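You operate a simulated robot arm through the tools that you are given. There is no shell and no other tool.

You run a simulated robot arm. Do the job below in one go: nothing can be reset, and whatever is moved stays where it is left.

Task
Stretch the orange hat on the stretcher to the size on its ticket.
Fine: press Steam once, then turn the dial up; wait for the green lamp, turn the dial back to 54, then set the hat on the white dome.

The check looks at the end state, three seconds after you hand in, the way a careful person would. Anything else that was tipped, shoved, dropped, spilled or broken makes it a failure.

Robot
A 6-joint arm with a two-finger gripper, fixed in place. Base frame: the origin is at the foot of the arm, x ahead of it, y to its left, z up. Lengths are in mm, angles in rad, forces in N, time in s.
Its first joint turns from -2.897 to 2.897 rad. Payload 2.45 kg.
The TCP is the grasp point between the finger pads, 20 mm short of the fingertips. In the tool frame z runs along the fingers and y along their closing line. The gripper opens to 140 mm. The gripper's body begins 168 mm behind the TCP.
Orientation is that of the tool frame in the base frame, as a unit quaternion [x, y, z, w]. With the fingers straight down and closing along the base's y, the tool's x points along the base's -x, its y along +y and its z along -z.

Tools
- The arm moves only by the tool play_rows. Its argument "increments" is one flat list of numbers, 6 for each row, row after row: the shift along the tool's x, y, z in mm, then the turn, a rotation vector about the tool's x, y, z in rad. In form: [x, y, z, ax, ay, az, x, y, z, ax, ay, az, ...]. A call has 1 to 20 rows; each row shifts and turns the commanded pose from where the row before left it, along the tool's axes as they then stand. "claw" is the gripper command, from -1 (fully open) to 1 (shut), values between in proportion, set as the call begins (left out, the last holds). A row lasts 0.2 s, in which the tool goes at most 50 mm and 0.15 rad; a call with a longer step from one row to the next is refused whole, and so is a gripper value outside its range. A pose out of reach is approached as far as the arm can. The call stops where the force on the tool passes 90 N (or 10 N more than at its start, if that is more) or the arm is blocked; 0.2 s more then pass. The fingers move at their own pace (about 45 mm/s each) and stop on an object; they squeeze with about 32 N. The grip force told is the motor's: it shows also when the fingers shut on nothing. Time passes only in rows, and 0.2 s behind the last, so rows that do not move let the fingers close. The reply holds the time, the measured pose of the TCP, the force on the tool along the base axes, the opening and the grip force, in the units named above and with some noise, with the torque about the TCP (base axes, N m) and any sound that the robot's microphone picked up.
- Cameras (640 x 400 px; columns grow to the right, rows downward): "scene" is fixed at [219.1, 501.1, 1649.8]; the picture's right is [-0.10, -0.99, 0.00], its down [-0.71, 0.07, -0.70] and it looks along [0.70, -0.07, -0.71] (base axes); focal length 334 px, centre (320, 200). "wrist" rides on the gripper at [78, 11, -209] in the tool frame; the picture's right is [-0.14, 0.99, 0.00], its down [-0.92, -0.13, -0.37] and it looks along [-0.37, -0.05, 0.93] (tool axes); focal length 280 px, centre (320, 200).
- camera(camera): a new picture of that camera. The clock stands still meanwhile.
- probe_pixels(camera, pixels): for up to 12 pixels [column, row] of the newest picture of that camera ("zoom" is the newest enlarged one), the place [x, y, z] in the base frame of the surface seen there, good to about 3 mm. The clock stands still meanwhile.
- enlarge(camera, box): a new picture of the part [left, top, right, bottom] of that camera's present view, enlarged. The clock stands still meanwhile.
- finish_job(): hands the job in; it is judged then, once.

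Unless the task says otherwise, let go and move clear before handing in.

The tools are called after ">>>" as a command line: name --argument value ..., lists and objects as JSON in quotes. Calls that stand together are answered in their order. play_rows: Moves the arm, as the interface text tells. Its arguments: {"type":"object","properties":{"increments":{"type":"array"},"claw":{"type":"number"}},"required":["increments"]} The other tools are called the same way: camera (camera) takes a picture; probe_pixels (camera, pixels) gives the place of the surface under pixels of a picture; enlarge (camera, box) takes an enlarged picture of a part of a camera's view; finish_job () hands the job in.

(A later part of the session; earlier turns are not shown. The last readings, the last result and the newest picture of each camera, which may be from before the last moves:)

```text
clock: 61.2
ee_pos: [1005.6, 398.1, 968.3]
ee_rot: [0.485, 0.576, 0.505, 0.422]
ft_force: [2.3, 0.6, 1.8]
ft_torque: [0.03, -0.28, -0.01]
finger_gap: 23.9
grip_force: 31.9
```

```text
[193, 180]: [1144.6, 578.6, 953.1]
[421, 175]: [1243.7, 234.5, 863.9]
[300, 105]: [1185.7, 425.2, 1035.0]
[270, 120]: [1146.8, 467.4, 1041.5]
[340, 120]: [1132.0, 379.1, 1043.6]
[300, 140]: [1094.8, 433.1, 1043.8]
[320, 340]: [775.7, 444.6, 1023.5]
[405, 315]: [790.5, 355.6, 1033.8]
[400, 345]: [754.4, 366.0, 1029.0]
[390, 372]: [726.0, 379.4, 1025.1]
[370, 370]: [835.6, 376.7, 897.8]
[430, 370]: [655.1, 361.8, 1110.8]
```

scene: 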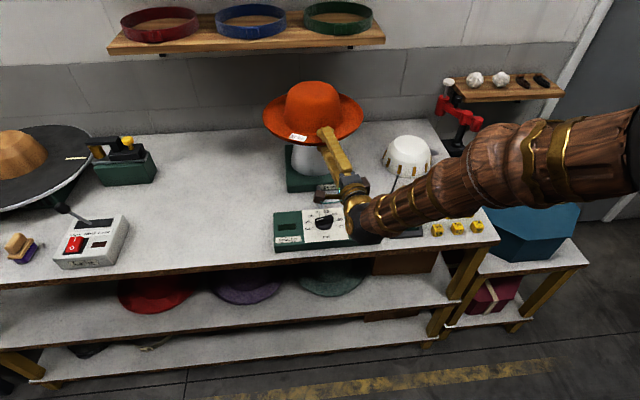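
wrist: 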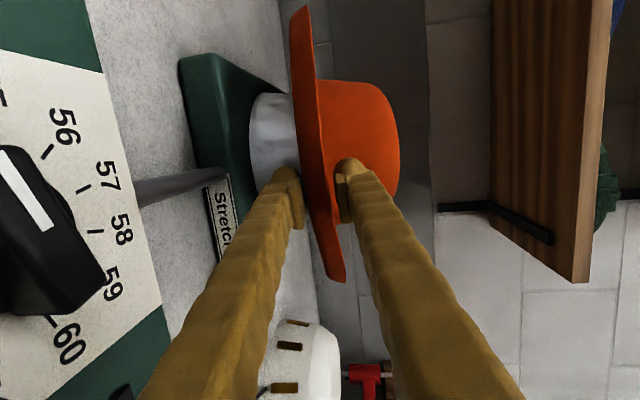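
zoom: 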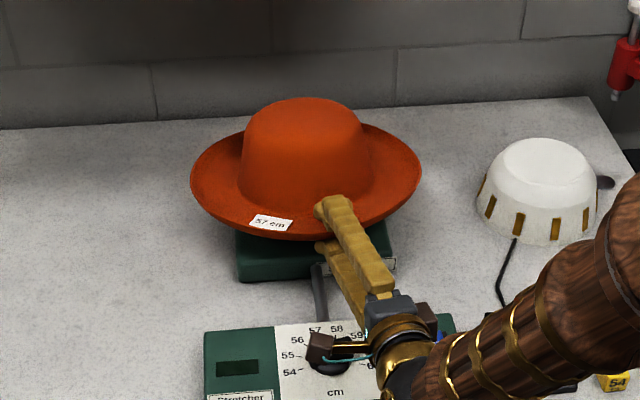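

The force changed sign and the crown top is at z≈1043, so the hat now rests on the cone. I'll open the fingers to about 80 mm to release it.

>>> play_rows --increments '[0, 0, 0, 0, 0, 0, 0, 0, 0, 0, 0, 0, 0, 0, 0, 0, 0, 0, 0, 0, 0, 0, 0, 0, 0, 0, 0, 0, 0, 0]' --claw -0.14

>>> enlarge --camera "scene" --box '[240, 80, 400, 240]'

>>> camera --camera "wrist"

```text
clock: 62.4
ee_pos: [1005.8, 398.2, 967.8]
ee_rot: [0.485, 0.576, 0.505, 0.422]
ft_force: [0.6, 0.6, 0.4]
ft_torque: [0.0, -0.02, 0.03]
finger_gap: 79.9
grip_force: 0.1
```

```text
2.50 times, centred on (320, 160) of scene
```

zoom: 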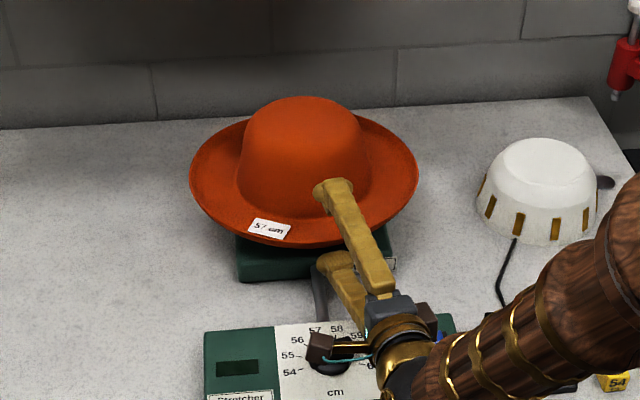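

```text
taken
```

wrist: 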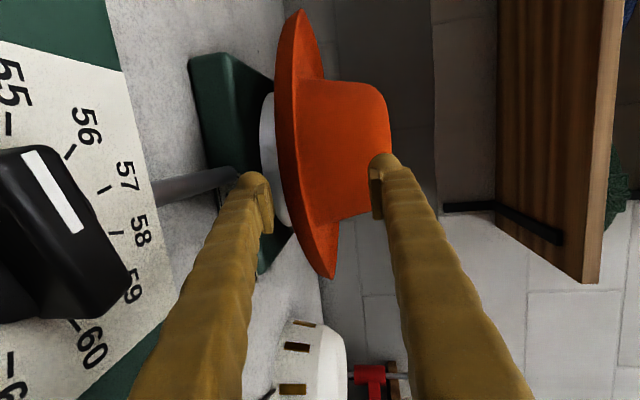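

The hat is seated on the stretcher and free of the fingers. I'll retract straight back along the tool axis and then rise.

>>> play_rows --increments '[0, 0, -15, 0, 0, 0, 0, 0, -20, 0, 0, 0, 0, 0, -25, 0, 0, 0, 0, 0, -25, 0, 0, 0, 0, 0, -25, 0, 0, 0, 0, 25, -10, 0, 0, 0, 0, 30, -10, 0, 0, 0, 0, 30, -10, 0, 0, 0, 0, 30, -10, 0, 0, 0, 0, 30, -10, 0, 0, 0, 0, 0, 0, 0, 0, 0]'

>>> camera --camera "scene"

>>> camera --camera "wrist"

```text
clock: 64.8
ee_pos: [869.3, 372.9, 1127.5]
ee_rot: [0.485, 0.575, 0.506, 0.422]
ft_force: [-0.4, -0.2, -0.7]
ft_torque: [-0.01, -0.01, 0.06]
finger_gap: 80.0
grip_force: 0.0
```

```text
taken
```

scene: 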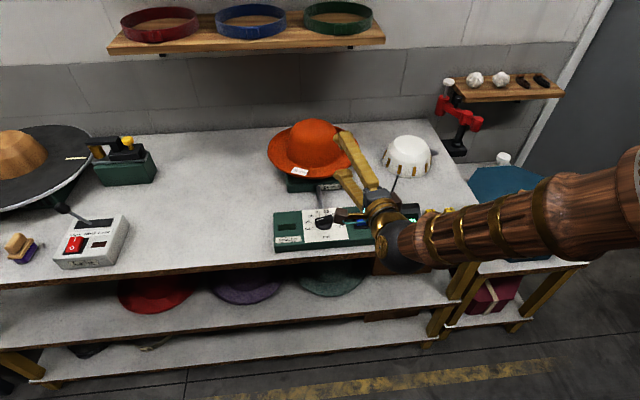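

```text
taken
```

wrist: 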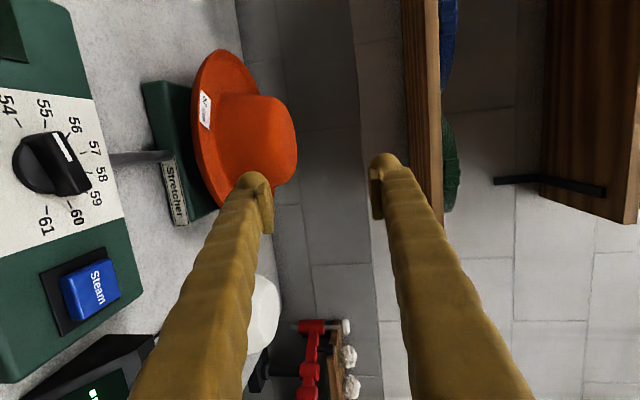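

The hat sits on the stretcher and the arm is clear. I'll check the dial and the hat closely.

>>> enlarge --camera "scene" --box '[260, 190, 420, 260]'

>>> enlarge --camera "scene" --box '[255, 105, 365, 205]'

>>> enlarge --camera "wrist" --box '[0, 70, 160, 250]'

```text
4.00 times, centred on (340, 225) of scene
```

zoom: 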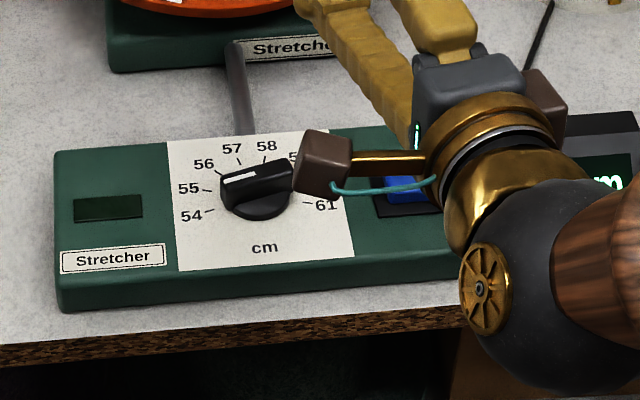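

```text
4.00 times, centred on (310, 155) of scene
```

zoom: 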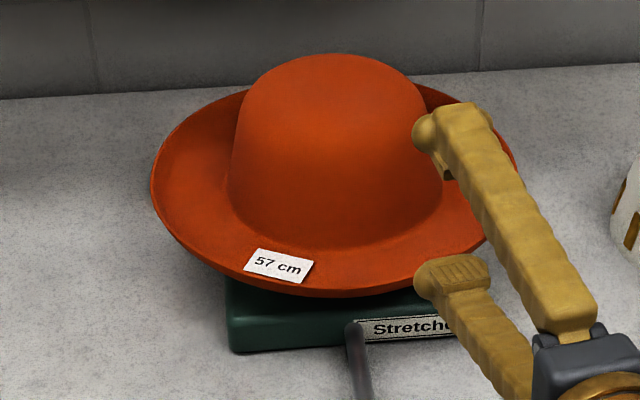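

```text
2.22 times, centred on (80, 160) of wrist
```

zoom: 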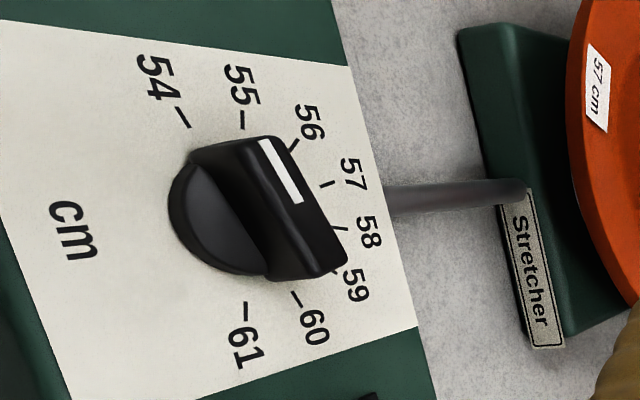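

The dial still points at about 55 and the hat sits flat. For the button and dial I need the tool pointing down again, so I'll back up, align the yaw with the arm plane and pitch down through the singularity.

>>> play_rows --increments '[0, 22, -25, 0, 0, 0, 0, 22, -25, 0, 0, 0, 0, 22, -25, 0, 0, 0, 0, 22, -25, 0, 0, 0, 0, 0, 0, 0, 0.109, -0.0153, 0, 0, 0, 0, 0.109, -0.0153, 0, 0, 0, 0.14, 0, 0, 0, 0, 0, 0.14, 0, 0, 0, 0, 0, 0.14, 0, 0, 0, 0, 0, 0.14, 0, 0, 0, 0, 0, 0, 0, 0]'

>>> camera --camera "scene"

```text
clock: 67.2
ee_pos: [782.3, 365.2, 1238.7]
ee_rot: [0.474, 0.72, 0.427, 0.273]
ft_force: [0.9, 1.1, 0.4]
ft_torque: [-0.01, 0.0, 0.0]
finger_gap: 79.6
grip_force: 0.1
out of reach, approached as far as the arm can: row 9, 10
```

```text
taken
```

scene: 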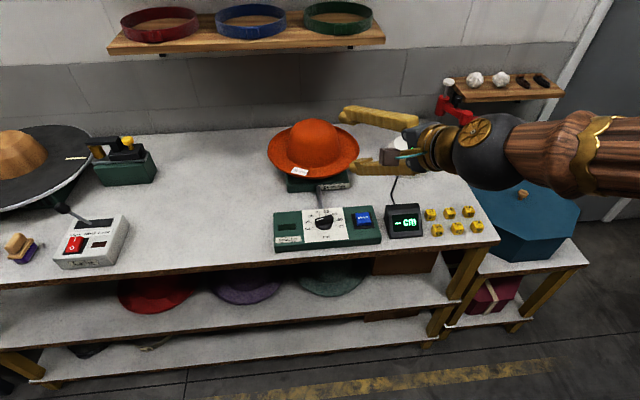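

Pitch is at 29° and the arm looks near the singularity. I'll keep pitching down.

>>> play_rows --increments '[0, 0, 0, 0.14, 0, 0, 0, 0, 0, 0.14, 0, 0, 0, 0, 0, 0.14, 0, 0, 0, 0, 0, 0.14, 0, 0, 0, 0, 0, 0.14, 0, 0, 0, 0, 0, 0, 0, 0]'

>>> camera --camera "scene"

```text
clock: 68.6
ee_pos: [784.5, 353.1, 1233.0]
ee_rot: [0.555, 0.823, 0.095, 0.067]
ft_force: [0.4, 0.2, 0.5]
ft_torque: [0.0, -0.02, -0.01]
finger_gap: 79.5
grip_force: 0.2
out of reach, approached as far as the arm can: row 1
```

```text
taken
```

scene: 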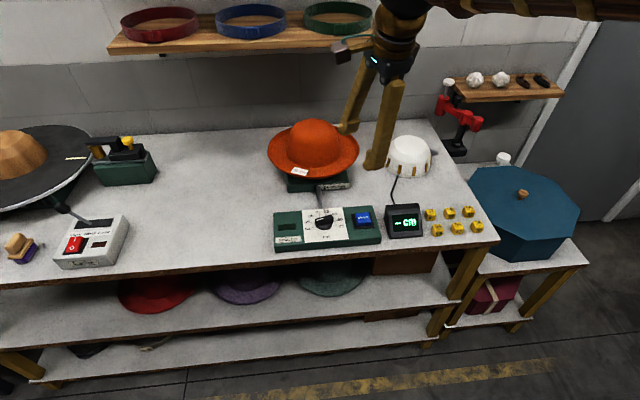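

The arm is past the singularity (pitch 76°). I'll straighten to fully down, rotate the closing line for the dial (about −14°) and look at the dial from above.

>>> play_rows --increments '[0, 0, 0, 0.12, 0, 0, 0, 0, 0, 0.12, 0, 0, 0, 0, 0, 0, 0, 0.126, 0, 0, 0, 0, 0, 0.126, 0, 0, 0, 0, 0, 0.126, 0, 0, 0, 0, 0, 0.126, 0, 0, 0, 0, 0, 0.126, 0, 0, 0, 0, 0, 0]'

>>> camera --camera "wrist"

```text
clock: 70.4
ee_pos: [784.2, 353.8, 1233.4]
ee_rot: [0.789, 0.615, -0.004, 0.001]
ft_force: [-0.1, 0.0, 0.4]
ft_torque: [0.02, 0.04, 0.02]
finger_gap: 80.1
grip_force: 0.0
```

```text
taken
```

wrist: 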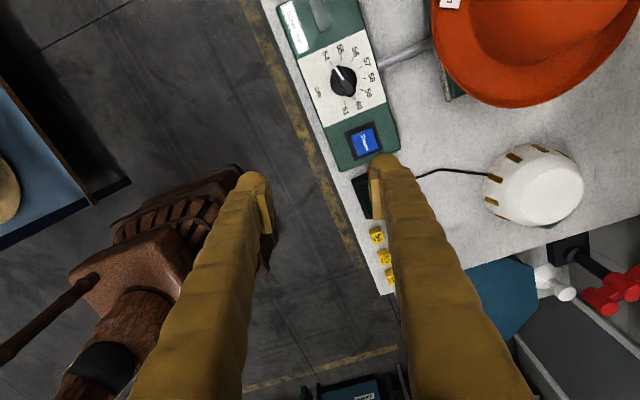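

The tool is straight down with its closing line at −14°. I'll zoom in on the dial and probe the ticks and pointer.

>>> enlarge --camera "wrist" --box '[290, 20, 410, 170]'

```text
2.67 times, centred on (350, 95) of wrist
```

zoom: 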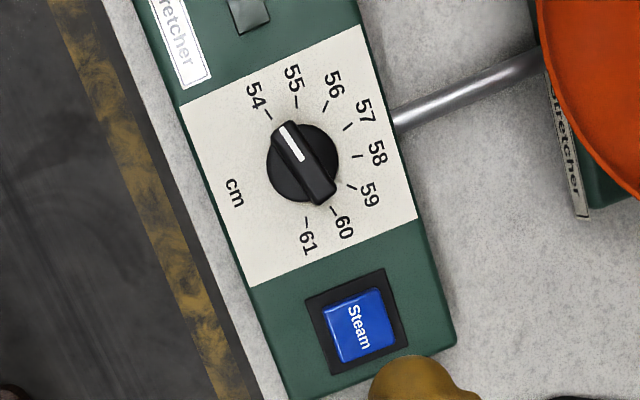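

>>> probe_pixels --camera "zoom" --pixels '[[268, 114], [296, 102], [325, 106], [348, 127], [358, 155], [352, 187], [334, 211], [307, 221], [283, 127], [300, 157], [322, 198], [306, 165]]'

>>> probe_pixels --camera "zoom" --pixels '[[280, 130], [292, 122], [311, 202], [333, 192], [275, 185], [335, 145], [360, 325], [335, 305], [385, 295], [395, 340], [340, 355], [300, 140]]'

```text
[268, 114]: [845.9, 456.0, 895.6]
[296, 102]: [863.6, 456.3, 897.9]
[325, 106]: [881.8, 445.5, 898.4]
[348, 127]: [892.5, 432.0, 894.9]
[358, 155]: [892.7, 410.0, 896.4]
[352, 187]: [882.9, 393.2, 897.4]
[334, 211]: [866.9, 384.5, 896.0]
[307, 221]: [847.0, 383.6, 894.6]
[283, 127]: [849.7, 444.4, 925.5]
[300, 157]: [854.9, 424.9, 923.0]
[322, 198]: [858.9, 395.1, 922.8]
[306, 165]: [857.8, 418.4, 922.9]
```

```text
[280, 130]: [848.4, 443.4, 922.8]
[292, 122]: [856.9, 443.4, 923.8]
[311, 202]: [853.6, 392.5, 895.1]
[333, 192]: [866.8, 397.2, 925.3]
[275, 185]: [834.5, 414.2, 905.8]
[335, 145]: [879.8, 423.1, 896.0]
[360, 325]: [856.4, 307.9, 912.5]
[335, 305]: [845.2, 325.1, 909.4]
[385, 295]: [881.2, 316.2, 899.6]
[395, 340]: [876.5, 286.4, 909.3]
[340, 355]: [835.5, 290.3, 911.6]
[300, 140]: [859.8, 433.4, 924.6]
```

The tick probes put the dial centre at (855.5,420) with 30° per unit. The pointer at about 103–105° is therefore at 54, and the view from the scene camera was misleading through parallax. Steam's top centre is about (857,307,912). I'll close the fingers and move above Steam.

>>> play_rows --increments '[-3.45, 10.25, 34.1, 0, 0, 0, -3.45, 10.25, 34.1, 0, 0, 0, -3.45, 10.25, 34.1, 0, 0, 0, -3.45, 10.25, 34.1, 0, 0, 0, -3.45, 10.25, 34.1, 0, 0, 0, -3.45, 10.25, 34.1, 0, 0, 0, -3.45, 10.25, 34.1, 0, 0, 0, -3.45, 10.25, 34.1, 0, 0, 0, 0, 0, 0, 0, 0, 0]' --claw 1

>>> camera --camera "wrist"

>>> enlarge --camera "scene" --box '[260, 120, 440, 260]'

```text
clock: 72.4
ee_pos: [857.7, 303.9, 963.3]
ee_rot: [0.789, 0.614, -0.002, 0.002]
ft_force: [0.3, 1.2, 0.1]
ft_torque: [0.02, 0.0, -0.02]
finger_gap: 0.2
grip_force: 29.2
```

```text
taken
```

wrist: 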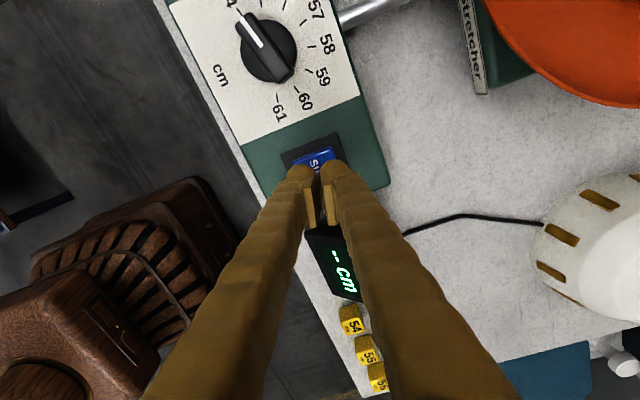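

```text
2.86 times, centred on (350, 190) of scene
```

zoom: 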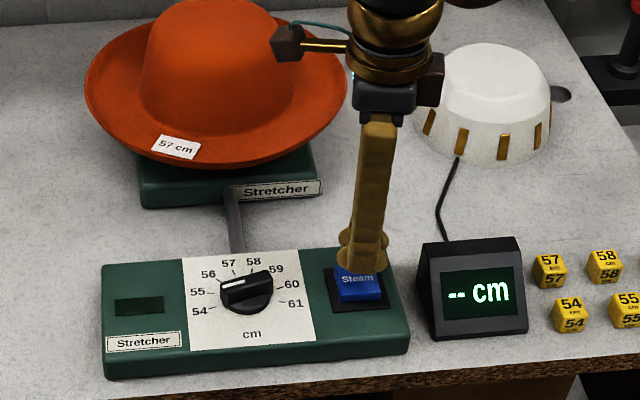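

The fingertips are over Steam, about 30 mm above it. I'll descend to just above the button and then press in small steps.

>>> play_rows --increments '[0.7, -0.7, 10, 0, 0, 0, 0.7, -0.7, 10, 0, 0, 0, 0.7, -0.7, 8, 0, 0, 0, 0, 0, 0, 0, 0, 0]'

>>> enlarge --camera "scene" --box '[330, 180, 400, 250]'

```text
clock: 73.4
ee_pos: [855.9, 306.8, 933.5]
ee_rot: [0.789, 0.615, -0.003, 0.001]
ft_force: [-0.9, -0.4, 0.3]
ft_torque: [0.03, -0.02, 0.0]
finger_gap: 0.0
grip_force: 29.0
```

```text
5.71 times, centred on (365, 215) of scene
```

zoom: 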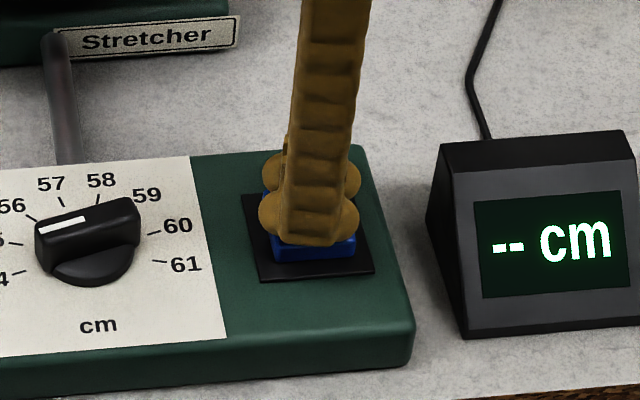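

The tips are right at the button top. I'll press it a few millimetres now.

>>> play_rows --increments '[0, 0, 1.5, 0, 0, 0, 0, 0, 1.5, 0, 0, 0, 0, 0, 1.5, 0, 0, 0]'

```text
clock: 74.2
ee_pos: [854.9, 308.1, 928.9]
ee_rot: [0.789, 0.614, -0.003, 0.001]
ft_force: [1.4, -0.7, 1.9]
ft_torque: [0.04, -0.01, -0.03]
finger_gap: 6.1
grip_force: 29.4
heard: click
```

I heard one click, so Steam is pressed. I'll rise straight up and check the lamp and button.

>>> play_rows --increments '[0, 0, -8, 0, 0, 0, 0, 0, -20, 0, 0, 0, 0, 0, -30, 0, 0, 0, 0, 0, -30, 0, 0, 0]'

>>> enlarge --camera "scene" --box '[260, 110, 420, 260]'

>>> camera --camera "wrist"

```text
clock: 75.2
ee_pos: [853.5, 308.0, 1016.2]
ee_rot: [0.789, 0.614, -0.003, 0.001]
ft_force: [0.1, -0.3, -0.3]
ft_torque: [0.0, 0.02, 0.0]
finger_gap: 0.0
grip_force: 29.3
```

```text
2.67 times, centred on (340, 185) of scene
```

zoom: 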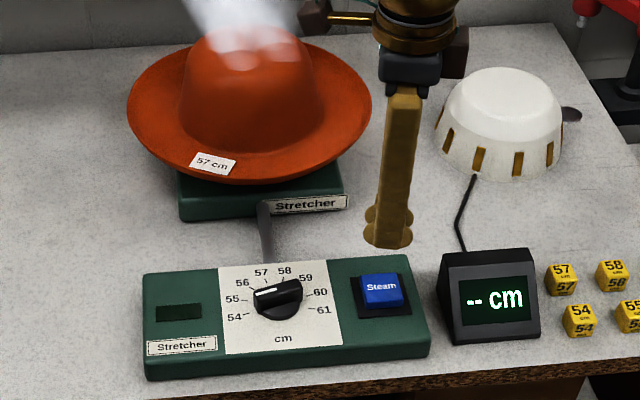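

```text
taken
```

wrist: 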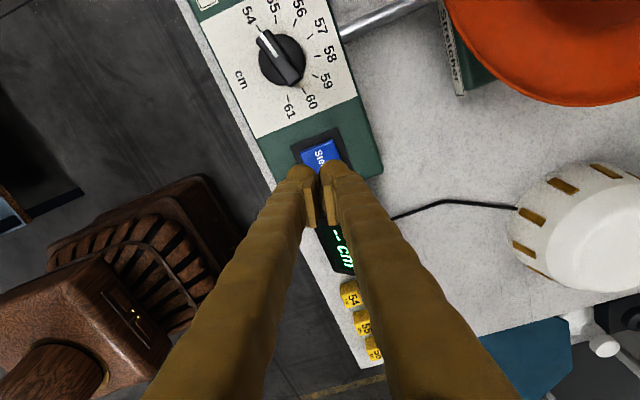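

Steam is puffing over the hat. Now I'll go above the dial with the closing line at 15° (across the bar at 54) and the fingers open to about 40 mm.

>>> play_rows --increments '[27.3, -6.3, 0, 0, 0, 0, 27.3, -6.3, 0, 0, 0, 0, 27.3, -6.3, 0, 0, 0, 0, 27.2, -6.3, 0, 0, 0, 0, 0, 0, 0, 0, 0, -0.127, 0, 0, 0, 0, 0, -0.127, 0, 0, 0, 0, 0, -0.127, 0, 0, 0, 0, 0, -0.127, 0, 0, 0, 0, 0, 0]' --claw 0.43

>>> camera --camera "wrist"

>>> enlarge --camera "scene" --box '[260, 160, 400, 260]'

```text
clock: 77.2
ee_pos: [857.0, 419.2, 1013.6]
ee_rot: [0.609, 0.794, -0.003, 0.001]
ft_force: [0.0, 0.9, 0.2]
ft_torque: [-0.02, 0.01, -0.01]
finger_gap: 39.8
grip_force: 0.0
```

```text
taken
```

wrist: 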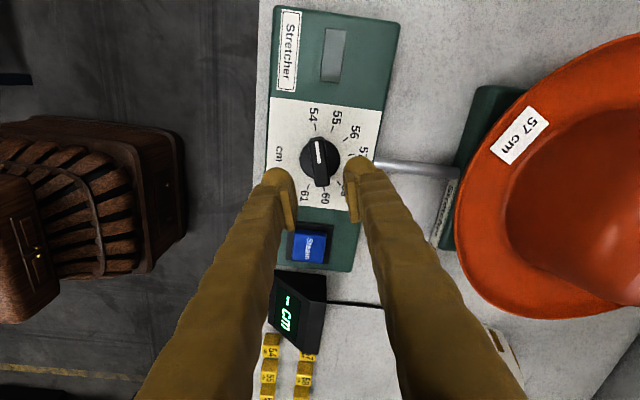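

```text
4.00 times, centred on (330, 210) of scene
```

zoom: 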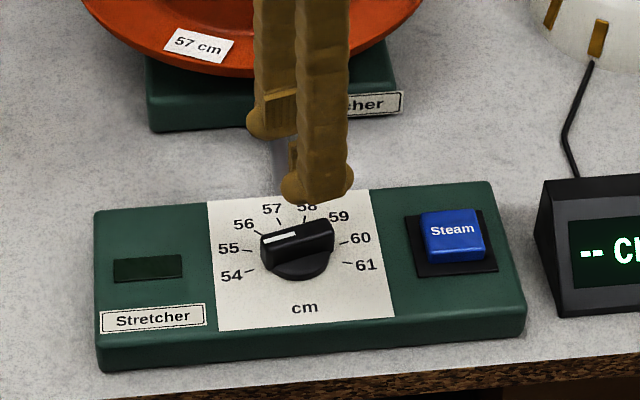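

The bar lies across the fingers as wanted and the dial is unchanged. I'll descend onto the dial bar.

>>> play_rows --increments '[0.3, -0.3, 17, 0, 0, 0, 0.3, -0.3, 17, 0, 0, 0, 0.3, -0.3, 17, 0, 0, 0, 0.3, -0.3, 15, 0, 0, 0, 0, 0, 10, 0, 0, 0, 0, 0, 6, 0, 0, 0, 0, 0, 0, 0, 0, 0]'

>>> enlarge --camera "scene" --box '[280, 180, 380, 250]'

>>> camera --camera "wrist"

```text
clock: 78.8
ee_pos: [854.6, 419.3, 932.2]
ee_rot: [0.609, 0.793, -0.003, 0.001]
ft_force: [0.3, 0.0, -0.5]
ft_torque: [-0.01, 0.0, -0.01]
finger_gap: 40.0
grip_force: 0.1
```

```text
5.71 times, centred on (330, 215) of scene
```

zoom: 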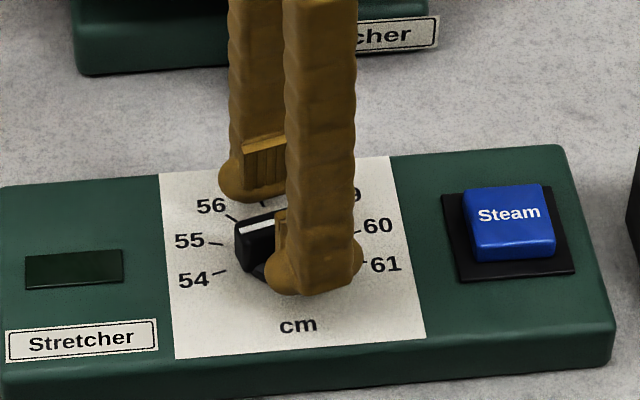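

```text
taken
```

wrist: 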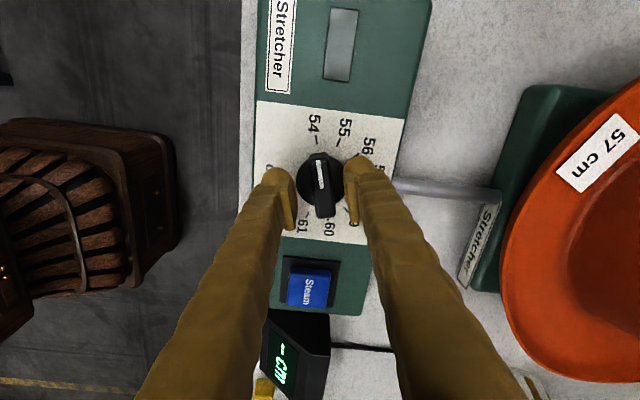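

The bar is between the fingers. I'll close on it.

>>> play_rows --increments '[0, 0, 0, 0, 0, 0, 0, 0, 0, 0, 0, 0, 0, 0, 0, 0, 0, 0, 0, 0, 0, 0, 0, 0]' --claw 1

```text
clock: 79.8
ee_pos: [855.6, 421.3, 931.7]
ee_rot: [0.609, 0.793, -0.003, 0.001]
ft_force: [46.3, 14.9, -13.7]
ft_torque: [0.19, -0.48, 0.01]
finger_gap: 17.1
grip_force: 42.7
```

The knob is pushing the tool about 48 N along the closing line, so my centring is slightly off. I'll relieve it by shifting along the closing axis.

>>> play_rows --increments '[0, 1, 0, 0, 0, 0]'

```text
clock: 80.2
ee_pos: [855.3, 419.9, 933.8]
ee_rot: [0.608, 0.794, -0.003, 0.0]
ft_force: [33.8, 7.4, -10.4]
ft_torque: [0.14, -0.32, -0.02]
finger_gap: 17.4
grip_force: 42.9
```

>>> play_rows --increments '[0, 1.5, 0, 0, 0, 0]'

>>> enlarge --camera "scene" --box '[260, 160, 400, 260]'

```text
clock: 80.6
ee_pos: [855.8, 420.4, 932.8]
ee_rot: [0.609, 0.793, -0.005, 0.0]
ft_force: [11.9, -7.3, 3.3]
ft_torque: [-0.06, -0.1, 0.01]
finger_gap: 17.1
grip_force: 42.5
```

```text
4.00 times, centred on (330, 210) of scene
```

zoom: 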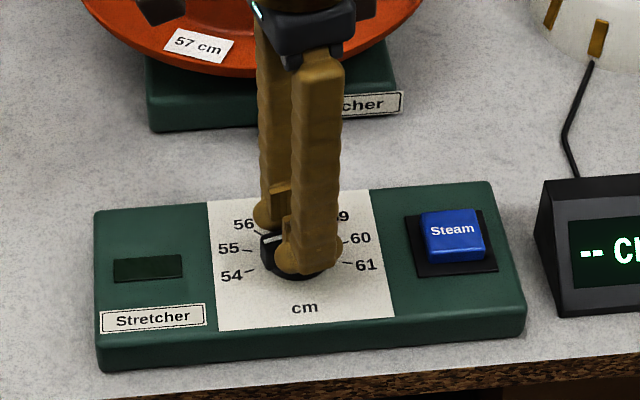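

Much lower now (12 N and −7 N). I'll make one more small centring step and then turn the dial a little to test.

>>> play_rows --increments '[-0.5, 0.6, 0, 0, 0, 0, 0, 0, 0, 0, 0, 0.1, 0, 0, 0, 0, 0, 0.1]'

>>> enlarge --camera "scene" --box '[280, 180, 380, 250]'

>>> enlarge --camera "wrist" --box '[240, 90, 420, 250]'

```text
clock: 81.4
ee_pos: [855.5, 421.1, 932.7]
ee_rot: [0.686, 0.728, -0.004, 0.001]
ft_force: [-29.6, -3.0, 17.5]
ft_torque: [0.08, 0.39, 0.03]
finger_gap: 16.7
grip_force: 42.4
```

```text
5.71 times, centred on (330, 215) of scene
```

zoom: 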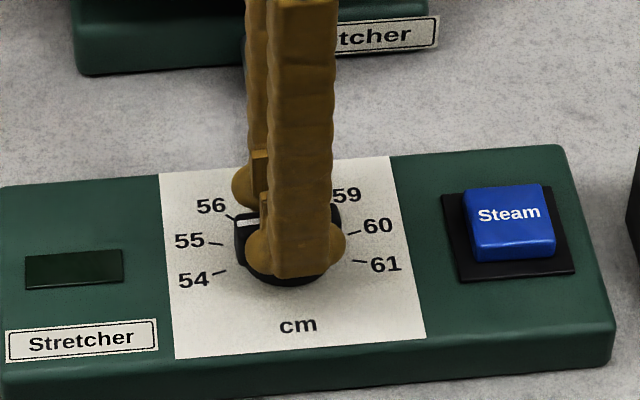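

```text
2.50 times, centred on (330, 170) of wrist
```

zoom: 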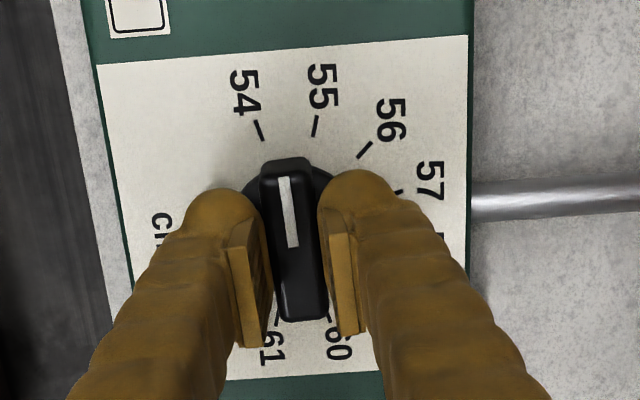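

The dial turns with the fingers (the pointer is just past 54), but the side force is now −30 N in x. I'll recentre by 1.5 mm and continue.

>>> play_rows --increments '[0, -1.5, 0, 0, 0, 0, 0, 0, 0, 0, 0, 0]'

```text
clock: 82.0
ee_pos: [856.1, 420.7, 933.0]
ee_rot: [0.685, 0.729, -0.002, 0.001]
ft_force: [-8.6, 13.1, 12.1]
ft_torque: [0.18, 0.1, 0.0]
finger_gap: 17.1
grip_force: 42.6
```

>>> play_rows --increments '[0.8, -0.5, -0.8, 0, 0, 0, 0, 0, 0, 0, 0, 0.12, 0, 0, 0, 0, 0, 0.12]'

```text
clock: 82.8
ee_pos: [856.1, 419.8, 932.5]
ee_rot: [0.768, 0.641, -0.003, 0.002]
ft_force: [23.6, 2.8, -8.2]
ft_torque: [-0.1, -0.21, -0.01]
finger_gap: 16.9
grip_force: 42.1
```

The rotation tracks (25° so far), and the side forces fluctuate but stay moderate. I'll recentre slightly and keep turning in stages.

>>> play_rows --increments '[0, 1.0, 0.4, 0, 0, 0, 0, 0, 0, 0, 0, 0.12, 0, 0, 0, 0, 0, 0.12, 0, 0, 0, 0, 0, 0.12]'

```text
clock: 83.8
ee_pos: [855.5, 420.2, 932.9]
ee_rot: [0.87, 0.493, -0.004, 0.003]
ft_force: [-17.0, 8.0, -2.8]
ft_torque: [0.19, 0.12, 0.0]
finger_gap: 17.0
grip_force: 42.8
```

>>> play_rows --increments '[0, -1.0, 0, 0, 0, 0, 0, 0, 0, 0, 0, 0.13, 0, 0, 0, 0, 0, 0.13, 0, 0, 0, 0, 0, 0.13]'

>>> enlarge --camera "wrist" --box '[240, 90, 420, 250]'

>>> enlarge --camera "scene" --box '[260, 120, 400, 260]'

```text
clock: 84.8
ee_pos: [855.0, 420.5, 933.3]
ee_rot: [0.949, 0.314, -0.004, 0.003]
ft_force: [-19.3, -22.4, -14.0]
ft_torque: [-0.31, 0.26, 0.01]
finger_gap: 17.3
grip_force: 43.3
```

```text
2.50 times, centred on (330, 170) of wrist
```

zoom: 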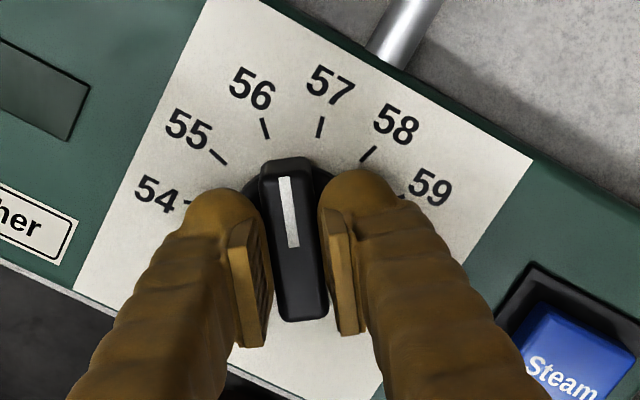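

```text
2.86 times, centred on (330, 190) of scene
```

zoom: 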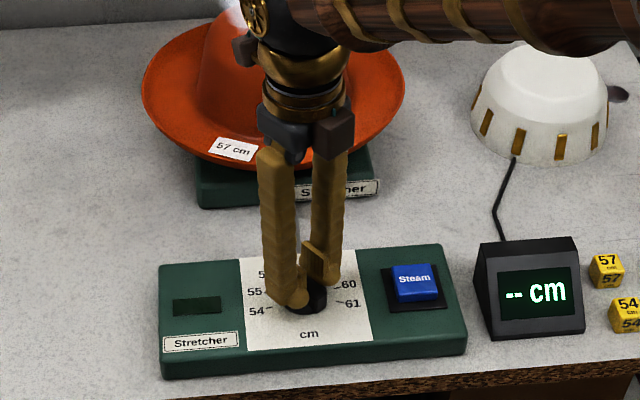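

The fingers give a bar angle of 36.6°, so the dial is at about 56.3, and the view agrees. 21.6° remains to reach 57.

>>> play_rows --increments '[-1.2, 0.3, 0, 0, 0, 0, 0, 0, 0, 0, 0, 0.125, 0, 0, 0, 0, 0, 0.125, 0, 0, 0, 0, 0, 0.122, 0, 0, 0, 0, 0, 0]'

>>> enlarge --camera "wrist" --box '[240, 90, 420, 250]'

>>> enlarge --camera "scene" --box '[260, 120, 400, 260]'

```text
clock: 86.0
ee_pos: [855.3, 418.9, 933.8]
ee_rot: [0.957, 0.291, -0.003, -0.003]
ft_force: [-27.3, 83.4, -11.8]
ft_torque: [0.87, 0.36, 0.01]
finger_gap: 17.6
grip_force: 43.7
out of reach, approached as far as the arm can: row 2, 3, 4
```

```text
2.50 times, centred on (330, 170) of wrist
```

zoom: 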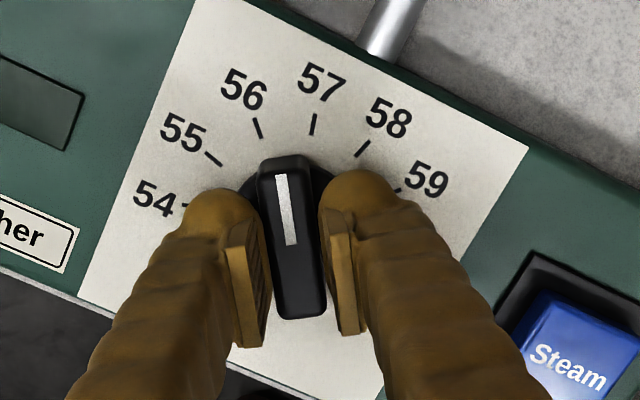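

```text
2.86 times, centred on (330, 190) of scene
```

zoom: 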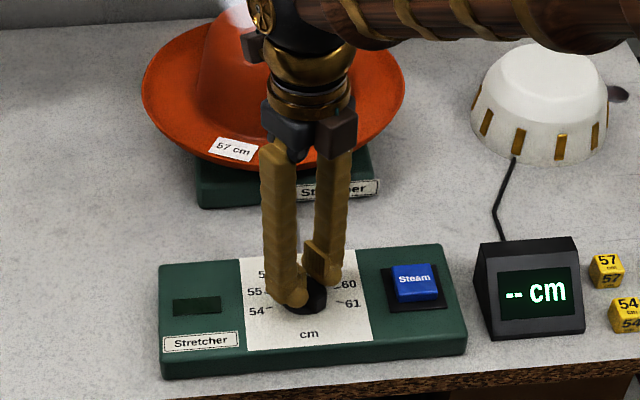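

The wrist's last joint hit its limit at about 56.4, and the side force rose to 83 N. I'll release now, rise, turn the tool 180° the other way and regrip.

>>> play_rows --increments '[0, 0, 0, 0, 0, 0, 0, 0, 0, 0, 0, 0, 0, 0, -10, 0, 0, 0, 0, 0, -30, 0, 0, 0, 0, 0, 0, 0, 0, -0.148, 0, 0, 0, 0, 0, -0.148, 0, 0, 0, 0, 0, -0.148, 0, 0, 0, 0, 0, -0.148, 0, 0, 0, 0, 0, -0.148, 0, 0, 0, 0, 0, -0.148, 0, 0, 0, 0, 0, -0.148, 0, 0, 0, 0, 0, -0.148, 0, 0, 0, 0, 0, -0.148, 0, 0, 0, 0, 0, -0.148, 0, 0, 0, 0, 0, -0.148, 0, 0, 0, 0, 0, -0.148, 0, 0, 0, 0, 0, -0.148, 0, 0, 0, 0, 0, -0.148, 0, 0, 0, 0, 0, -0.148, 0, 0, 0, 0, 0, -0.148]' --claw 0.43

>>> enlarge --camera "scene" --box '[260, 120, 400, 260]'

```text
clock: 90.2
ee_pos: [858.9, 416.3, 972.5]
ee_rot: [0.091, 0.996, 0.0, -0.003]
ft_force: [0.1, 0.6, -0.2]
ft_torque: [-0.05, 0.0, 0.04]
finger_gap: 39.9
grip_force: 0.1
```

```text
2.86 times, centred on (330, 190) of scene
```

zoom: 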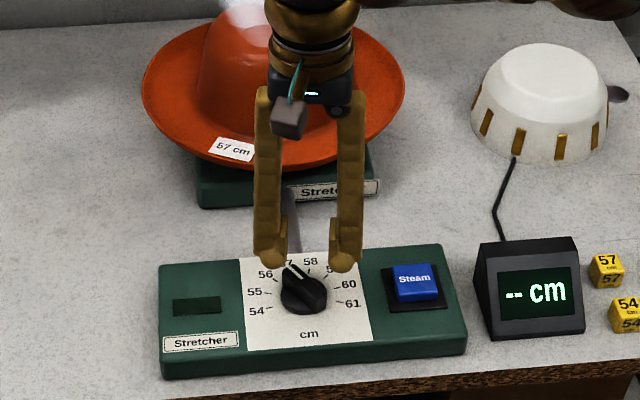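

Continuing to turn to the regrip angle (bar at about 34°), then centring over the knob and descending.

>>> play_rows --increments '[0, 0, 0, 0, 0, -0.1285, 0, 0, 0, 0, 0, -0.1285, 0, 0, 0, 0, 0, -0.1285, 0, 0, 0, 0, 0, -0.1285, 0, 0, 0, 0, 0, -0.1285, 0, 0, 0, 0, 0, -0.1285, 0.3, 2.5, 0, 0, 0, 0, 0.4, 2.4, 0, 0, 0, 0, 0, 0, 14, 0, 0, 0, 0, 0, 14, 0, 0, 0, 0, 0, 11, 0, 0, 0, 0, 0, 0, 0, 0, 0]'

>>> enlarge --camera "wrist" --box '[240, 90, 420, 250]'

>>> enlarge --camera "scene" --box '[260, 120, 400, 260]'

```text
clock: 92.8
ee_pos: [853.4, 419.7, 933.4]
ee_rot: [-0.289, 0.957, 0.002, -0.003]
ft_force: [0.3, 0.5, 0.4]
ft_torque: [0.0, 0.01, -0.01]
finger_gap: 39.8
grip_force: 0.2
```

```text
2.50 times, centred on (330, 170) of wrist
```

zoom: 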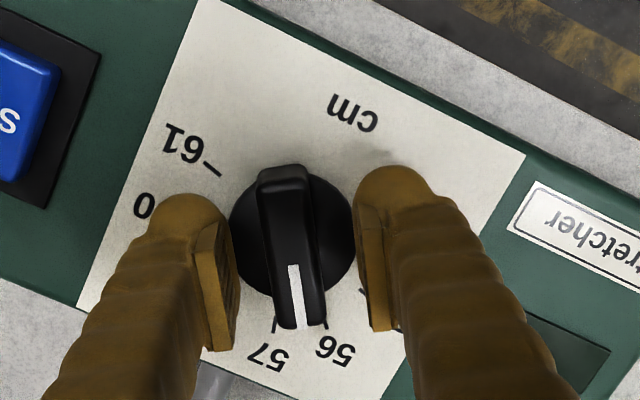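

```text
2.86 times, centred on (330, 190) of scene
```

zoom: 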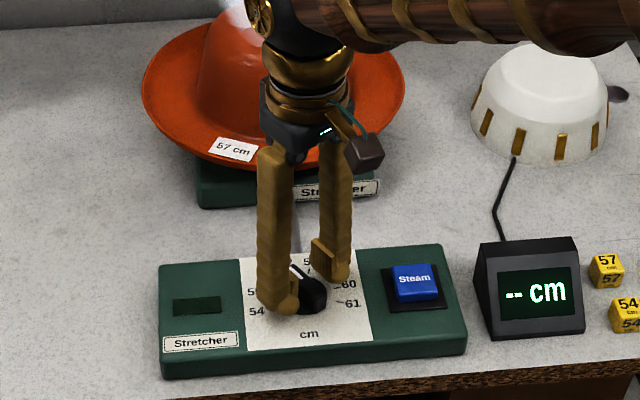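

The bar is well placed between the fingers. I'll shift slightly to centre and close.

>>> play_rows --increments '[-1.5, -1.2, 0, 0, 0, 0, 0, 0, 0, 0, 0, 0, 0, 0, 0, 0, 0, 0, 0, 0, 0, 0, 0, 0, 0, 0, 0, 0, 0, 0]' --claw 1

```text
clock: 94.0
ee_pos: [853.8, 420.3, 933.8]
ee_rot: [-0.289, 0.957, 0.002, -0.004]
ft_force: [-7.1, 10.8, -1.6]
ft_torque: [0.13, 0.06, 0.03]
finger_gap: 16.8
grip_force: 42.0
```

Well centred this time. I'll turn the last 18.6° to reach 57.

>>> play_rows --increments '[0, 0.5, 0, 0, 0, 0.1, 0, 0, 0, 0, 0, 0.1, 0, 0, 0, 0, 0, 0.1, 0, 0, 0, 0, 0, 0.02, 0, 0, 0, 0, 0, 0]'

>>> enlarge --camera "wrist" --box '[240, 90, 420, 250]'

>>> enlarge --camera "scene" --box '[260, 120, 400, 260]'

```text
clock: 95.2
ee_pos: [854.1, 420.0, 932.4]
ee_rot: [-0.133, 0.991, 0.0, -0.004]
ft_force: [-18.3, -4.2, -20.6]
ft_torque: [-0.05, 0.26, -0.01]
finger_gap: 16.9
grip_force: 42.7
```

```text
2.50 times, centred on (330, 170) of wrist
```

zoom: 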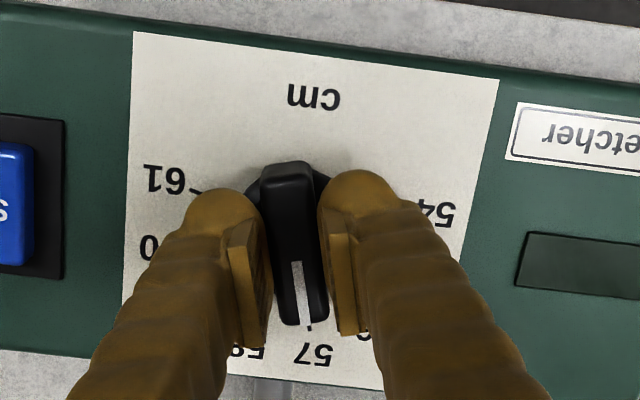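

```text
2.86 times, centred on (330, 190) of scene
```

zoom: 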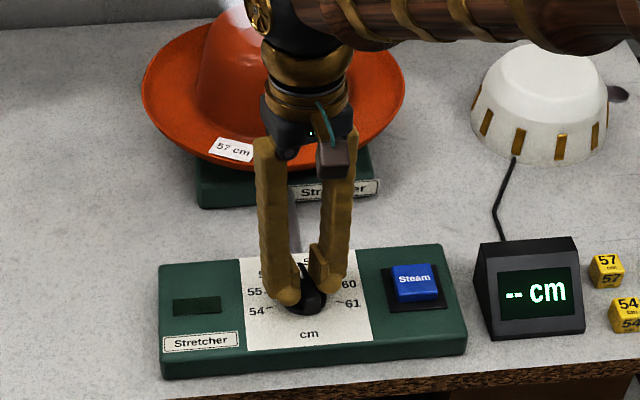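

The fingers read 105.3°, so the pointer is at 57.0 and lines up with the 57 tick. I'll hold and wait for the green lamp.

>>> play_rows --increments '[0, 0, 0, 0, 0, 0, 0, 0, 0, 0, 0, 0, 0, 0, 0, 0, 0, 0, 0, 0, 0, 0, 0, 0, 0, 0, 0, 0, 0, 0, 0, 0, 0, 0, 0, 0, 0, 0, 0, 0, 0, 0, 0, 0, 0, 0, 0, 0, 0, 0, 0, 0, 0, 0, 0, 0, 0, 0, 0, 0]'

>>> enlarge --camera "scene" --box '[260, 120, 400, 260]'

```text
clock: 96.7
ee_pos: [859.3, 421.2, 941.9]
ee_rot: [-0.133, 0.991, 0.002, 0.002]
ft_force: [-2.0, -4.7, 30.8]
ft_torque: [-0.11, 0.11, -0.03]
finger_gap: 6.0
grip_force: 29.6
stopped in row 7: the force on the tool passed its limit at 93 N (the readings are from after the stop); the commanded pose is now the measured one
```

```text
2.86 times, centred on (330, 190) of scene
```

zoom: 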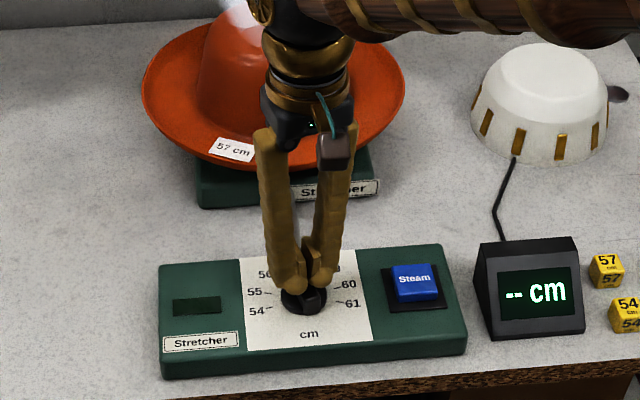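

The fingers slipped up off the bar during the hold. I'll rise clear immediately and check where the pointer is.

>>> play_rows --increments '[0, 0, -8, 0, 0, 0, 0, 0, -20, 0, 0, 0, 0, 0, -30, 0, 0, 0]'

>>> enlarge --camera "wrist" --box '[220, 60, 440, 260]'

>>> enlarge --camera "scene" --box '[260, 120, 400, 260]'

```text
clock: 97.5
ee_pos: [857.7, 421.0, 996.8]
ee_rot: [-0.132, 0.991, 0.001, 0.0]
ft_force: [-0.2, 0.0, -0.9]
ft_torque: [-0.01, 0.02, -0.02]
finger_gap: 0.1
grip_force: 29.4
```

```text
2.00 times, centred on (330, 160) of wrist
```

zoom: 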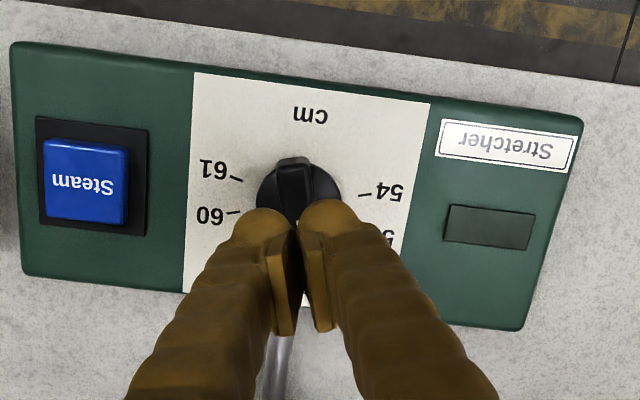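

```text
2.86 times, centred on (330, 190) of scene
```

zoom: 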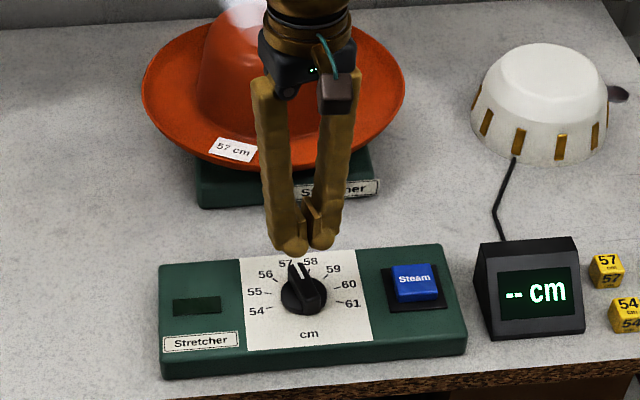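

The pointer looks about at 57 and the box hasn't moved. I'll move away from the dial for a clear view and measure the pointer.

>>> play_rows --increments '[40, 0, -20, 0, 0, 0, 40, 0, -20, 0, 0, 0, 40, 0, -20, 0, 0, 0, 0, 0, 0, 0, 0, 0]'

>>> camera --camera "wrist"

>>> enlarge --camera "scene" --box '[300, 195, 350, 245]'

```text
clock: 98.5
ee_pos: [743.9, 387.2, 1057.0]
ee_rot: [-0.132, 0.991, 0.002, 0.0]
ft_force: [0.5, -0.2, 0.2]
ft_torque: [0.01, -0.02, 0.0]
finger_gap: 0.0
grip_force: 29.7
```

```text
taken
```

wrist: 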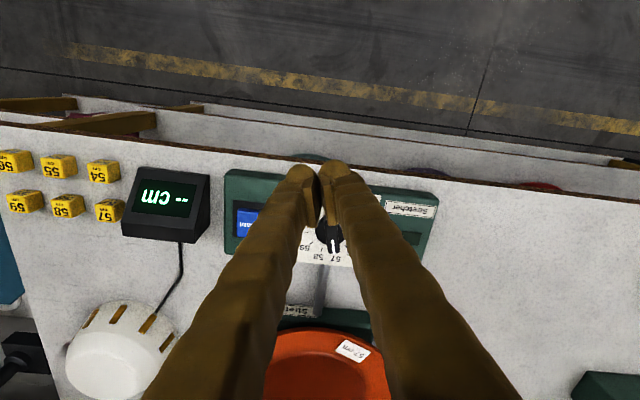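

```text
8.00 times, centred on (325, 220) of scene
```

zoom: 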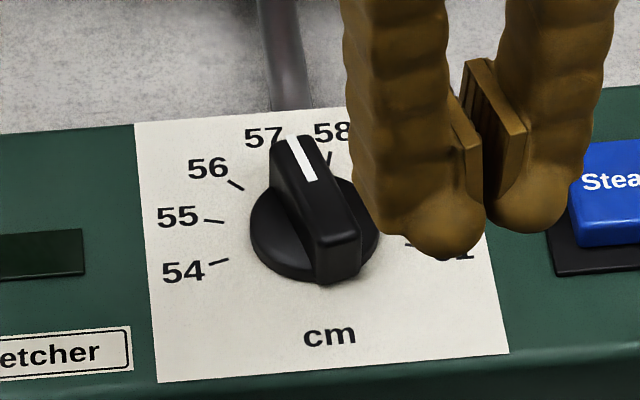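

>>> probe_pixels --camera "zoom" --pixels '[[292, 140], [309, 178], [338, 240], [272, 150], [303, 143], [320, 246], [358, 238], [228, 180], [205, 221], [210, 263], [330, 157], [300, 160]]'

>>> enlarge --camera "scene" --box '[255, 100, 375, 250]'

```text
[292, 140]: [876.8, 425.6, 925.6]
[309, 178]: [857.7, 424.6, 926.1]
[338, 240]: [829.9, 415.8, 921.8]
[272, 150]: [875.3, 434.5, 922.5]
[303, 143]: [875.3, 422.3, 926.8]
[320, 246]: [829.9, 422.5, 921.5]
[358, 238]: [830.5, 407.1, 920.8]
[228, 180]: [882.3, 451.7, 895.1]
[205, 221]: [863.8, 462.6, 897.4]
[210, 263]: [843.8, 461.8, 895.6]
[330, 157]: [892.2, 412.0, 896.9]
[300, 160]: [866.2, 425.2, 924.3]
```

```text
2.67 times, centred on (315, 175) of scene
```

zoom: 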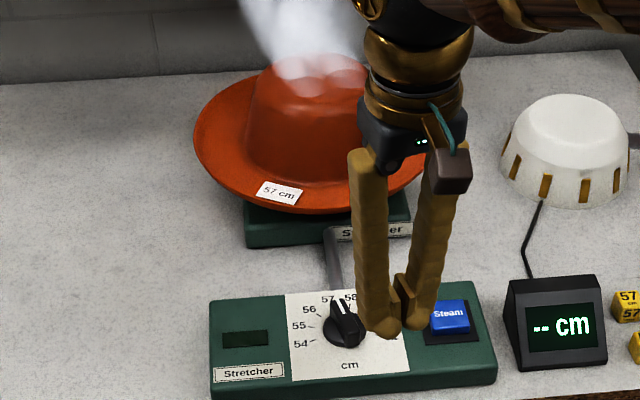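

The measured pointer direction is about 15°, which is 57.0. Steam is still blowing, so I'll wait for the lamp.

>>> play_rows --increments '[0, 0, 0, 0, 0, 0, 0, 0, 0, 0, 0, 0, 0, 0, 0, 0, 0, 0, 0, 0, 0, 0, 0, 0, 0, 0, 0, 0, 0, 0, 0, 0, 0, 0, 0, 0, 0, 0, 0, 0, 0, 0, 0, 0, 0, 0, 0, 0, 0, 0, 0, 0, 0, 0, 0, 0, 0, 0, 0, 0, 0, 0, 0, 0, 0, 0, 0, 0, 0, 0, 0, 0, 0, 0, 0, 0, 0, 0, 0, 0, 0, 0, 0, 0, 0, 0, 0, 0, 0, 0]'

>>> enlarge --camera "scene" --box '[255, 100, 375, 250]'

```text
clock: 101.7
ee_pos: [744.0, 389.0, 1056.4]
ee_rot: [-0.132, 0.991, 0.002, 0.0]
ft_force: [-0.4, 0.0, -0.7]
ft_torque: [-0.01, -0.02, -0.02]
finger_gap: 0.0
grip_force: 29.6
```

```text
2.67 times, centred on (315, 175) of scene
```

zoom: 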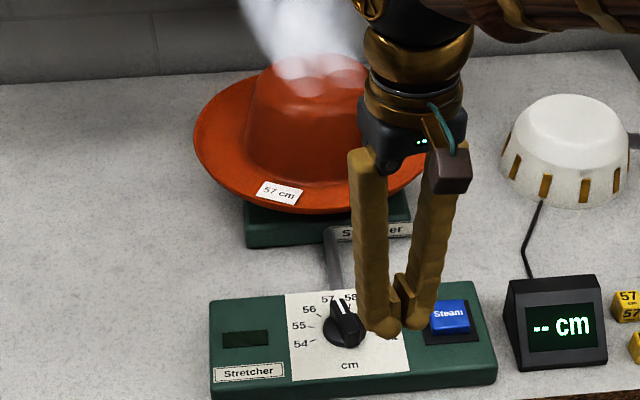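

No lamp yet. I'll keep waiting.

>>> play_rows --increments '[0, 0, 0, 0, 0, 0, 0, 0, 0, 0, 0, 0, 0, 0, 0, 0, 0, 0, 0, 0, 0, 0, 0, 0, 0, 0, 0, 0, 0, 0, 0, 0, 0, 0, 0, 0, 0, 0, 0, 0, 0, 0, 0, 0, 0, 0, 0, 0, 0, 0, 0, 0, 0, 0, 0, 0, 0, 0, 0, 0, 0, 0, 0, 0, 0, 0, 0, 0, 0, 0, 0, 0, 0, 0, 0, 0, 0, 0, 0, 0, 0, 0, 0, 0, 0, 0, 0, 0, 0, 0, 0, 0, 0, 0, 0, 0, 0, 0, 0, 0, 0, 0, 0, 0, 0, 0, 0, 0, 0, 0, 0, 0, 0, 0, 0, 0, 0, 0, 0, 0]'

>>> enlarge --camera "scene" --box '[255, 100, 375, 250]'

```text
clock: 105.9
ee_pos: [744.2, 388.8, 1056.1]
ee_rot: [-0.133, 0.991, 0.003, 0.0]
ft_force: [0.6, -0.6, 0.0]
ft_torque: [0.01, -0.03, 0.04]
finger_gap: 0.0
grip_force: 29.6
```

```text
2.67 times, centred on (315, 175) of scene
```

zoom: 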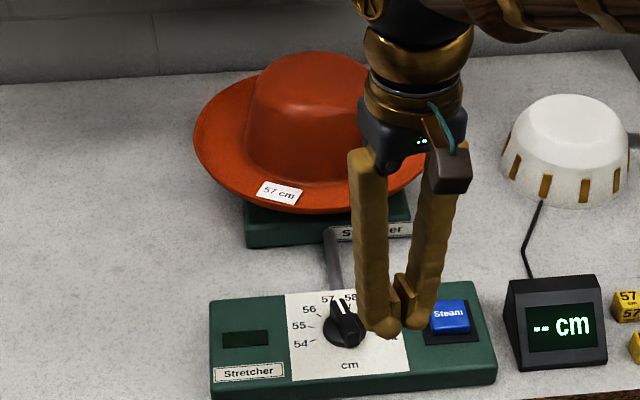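

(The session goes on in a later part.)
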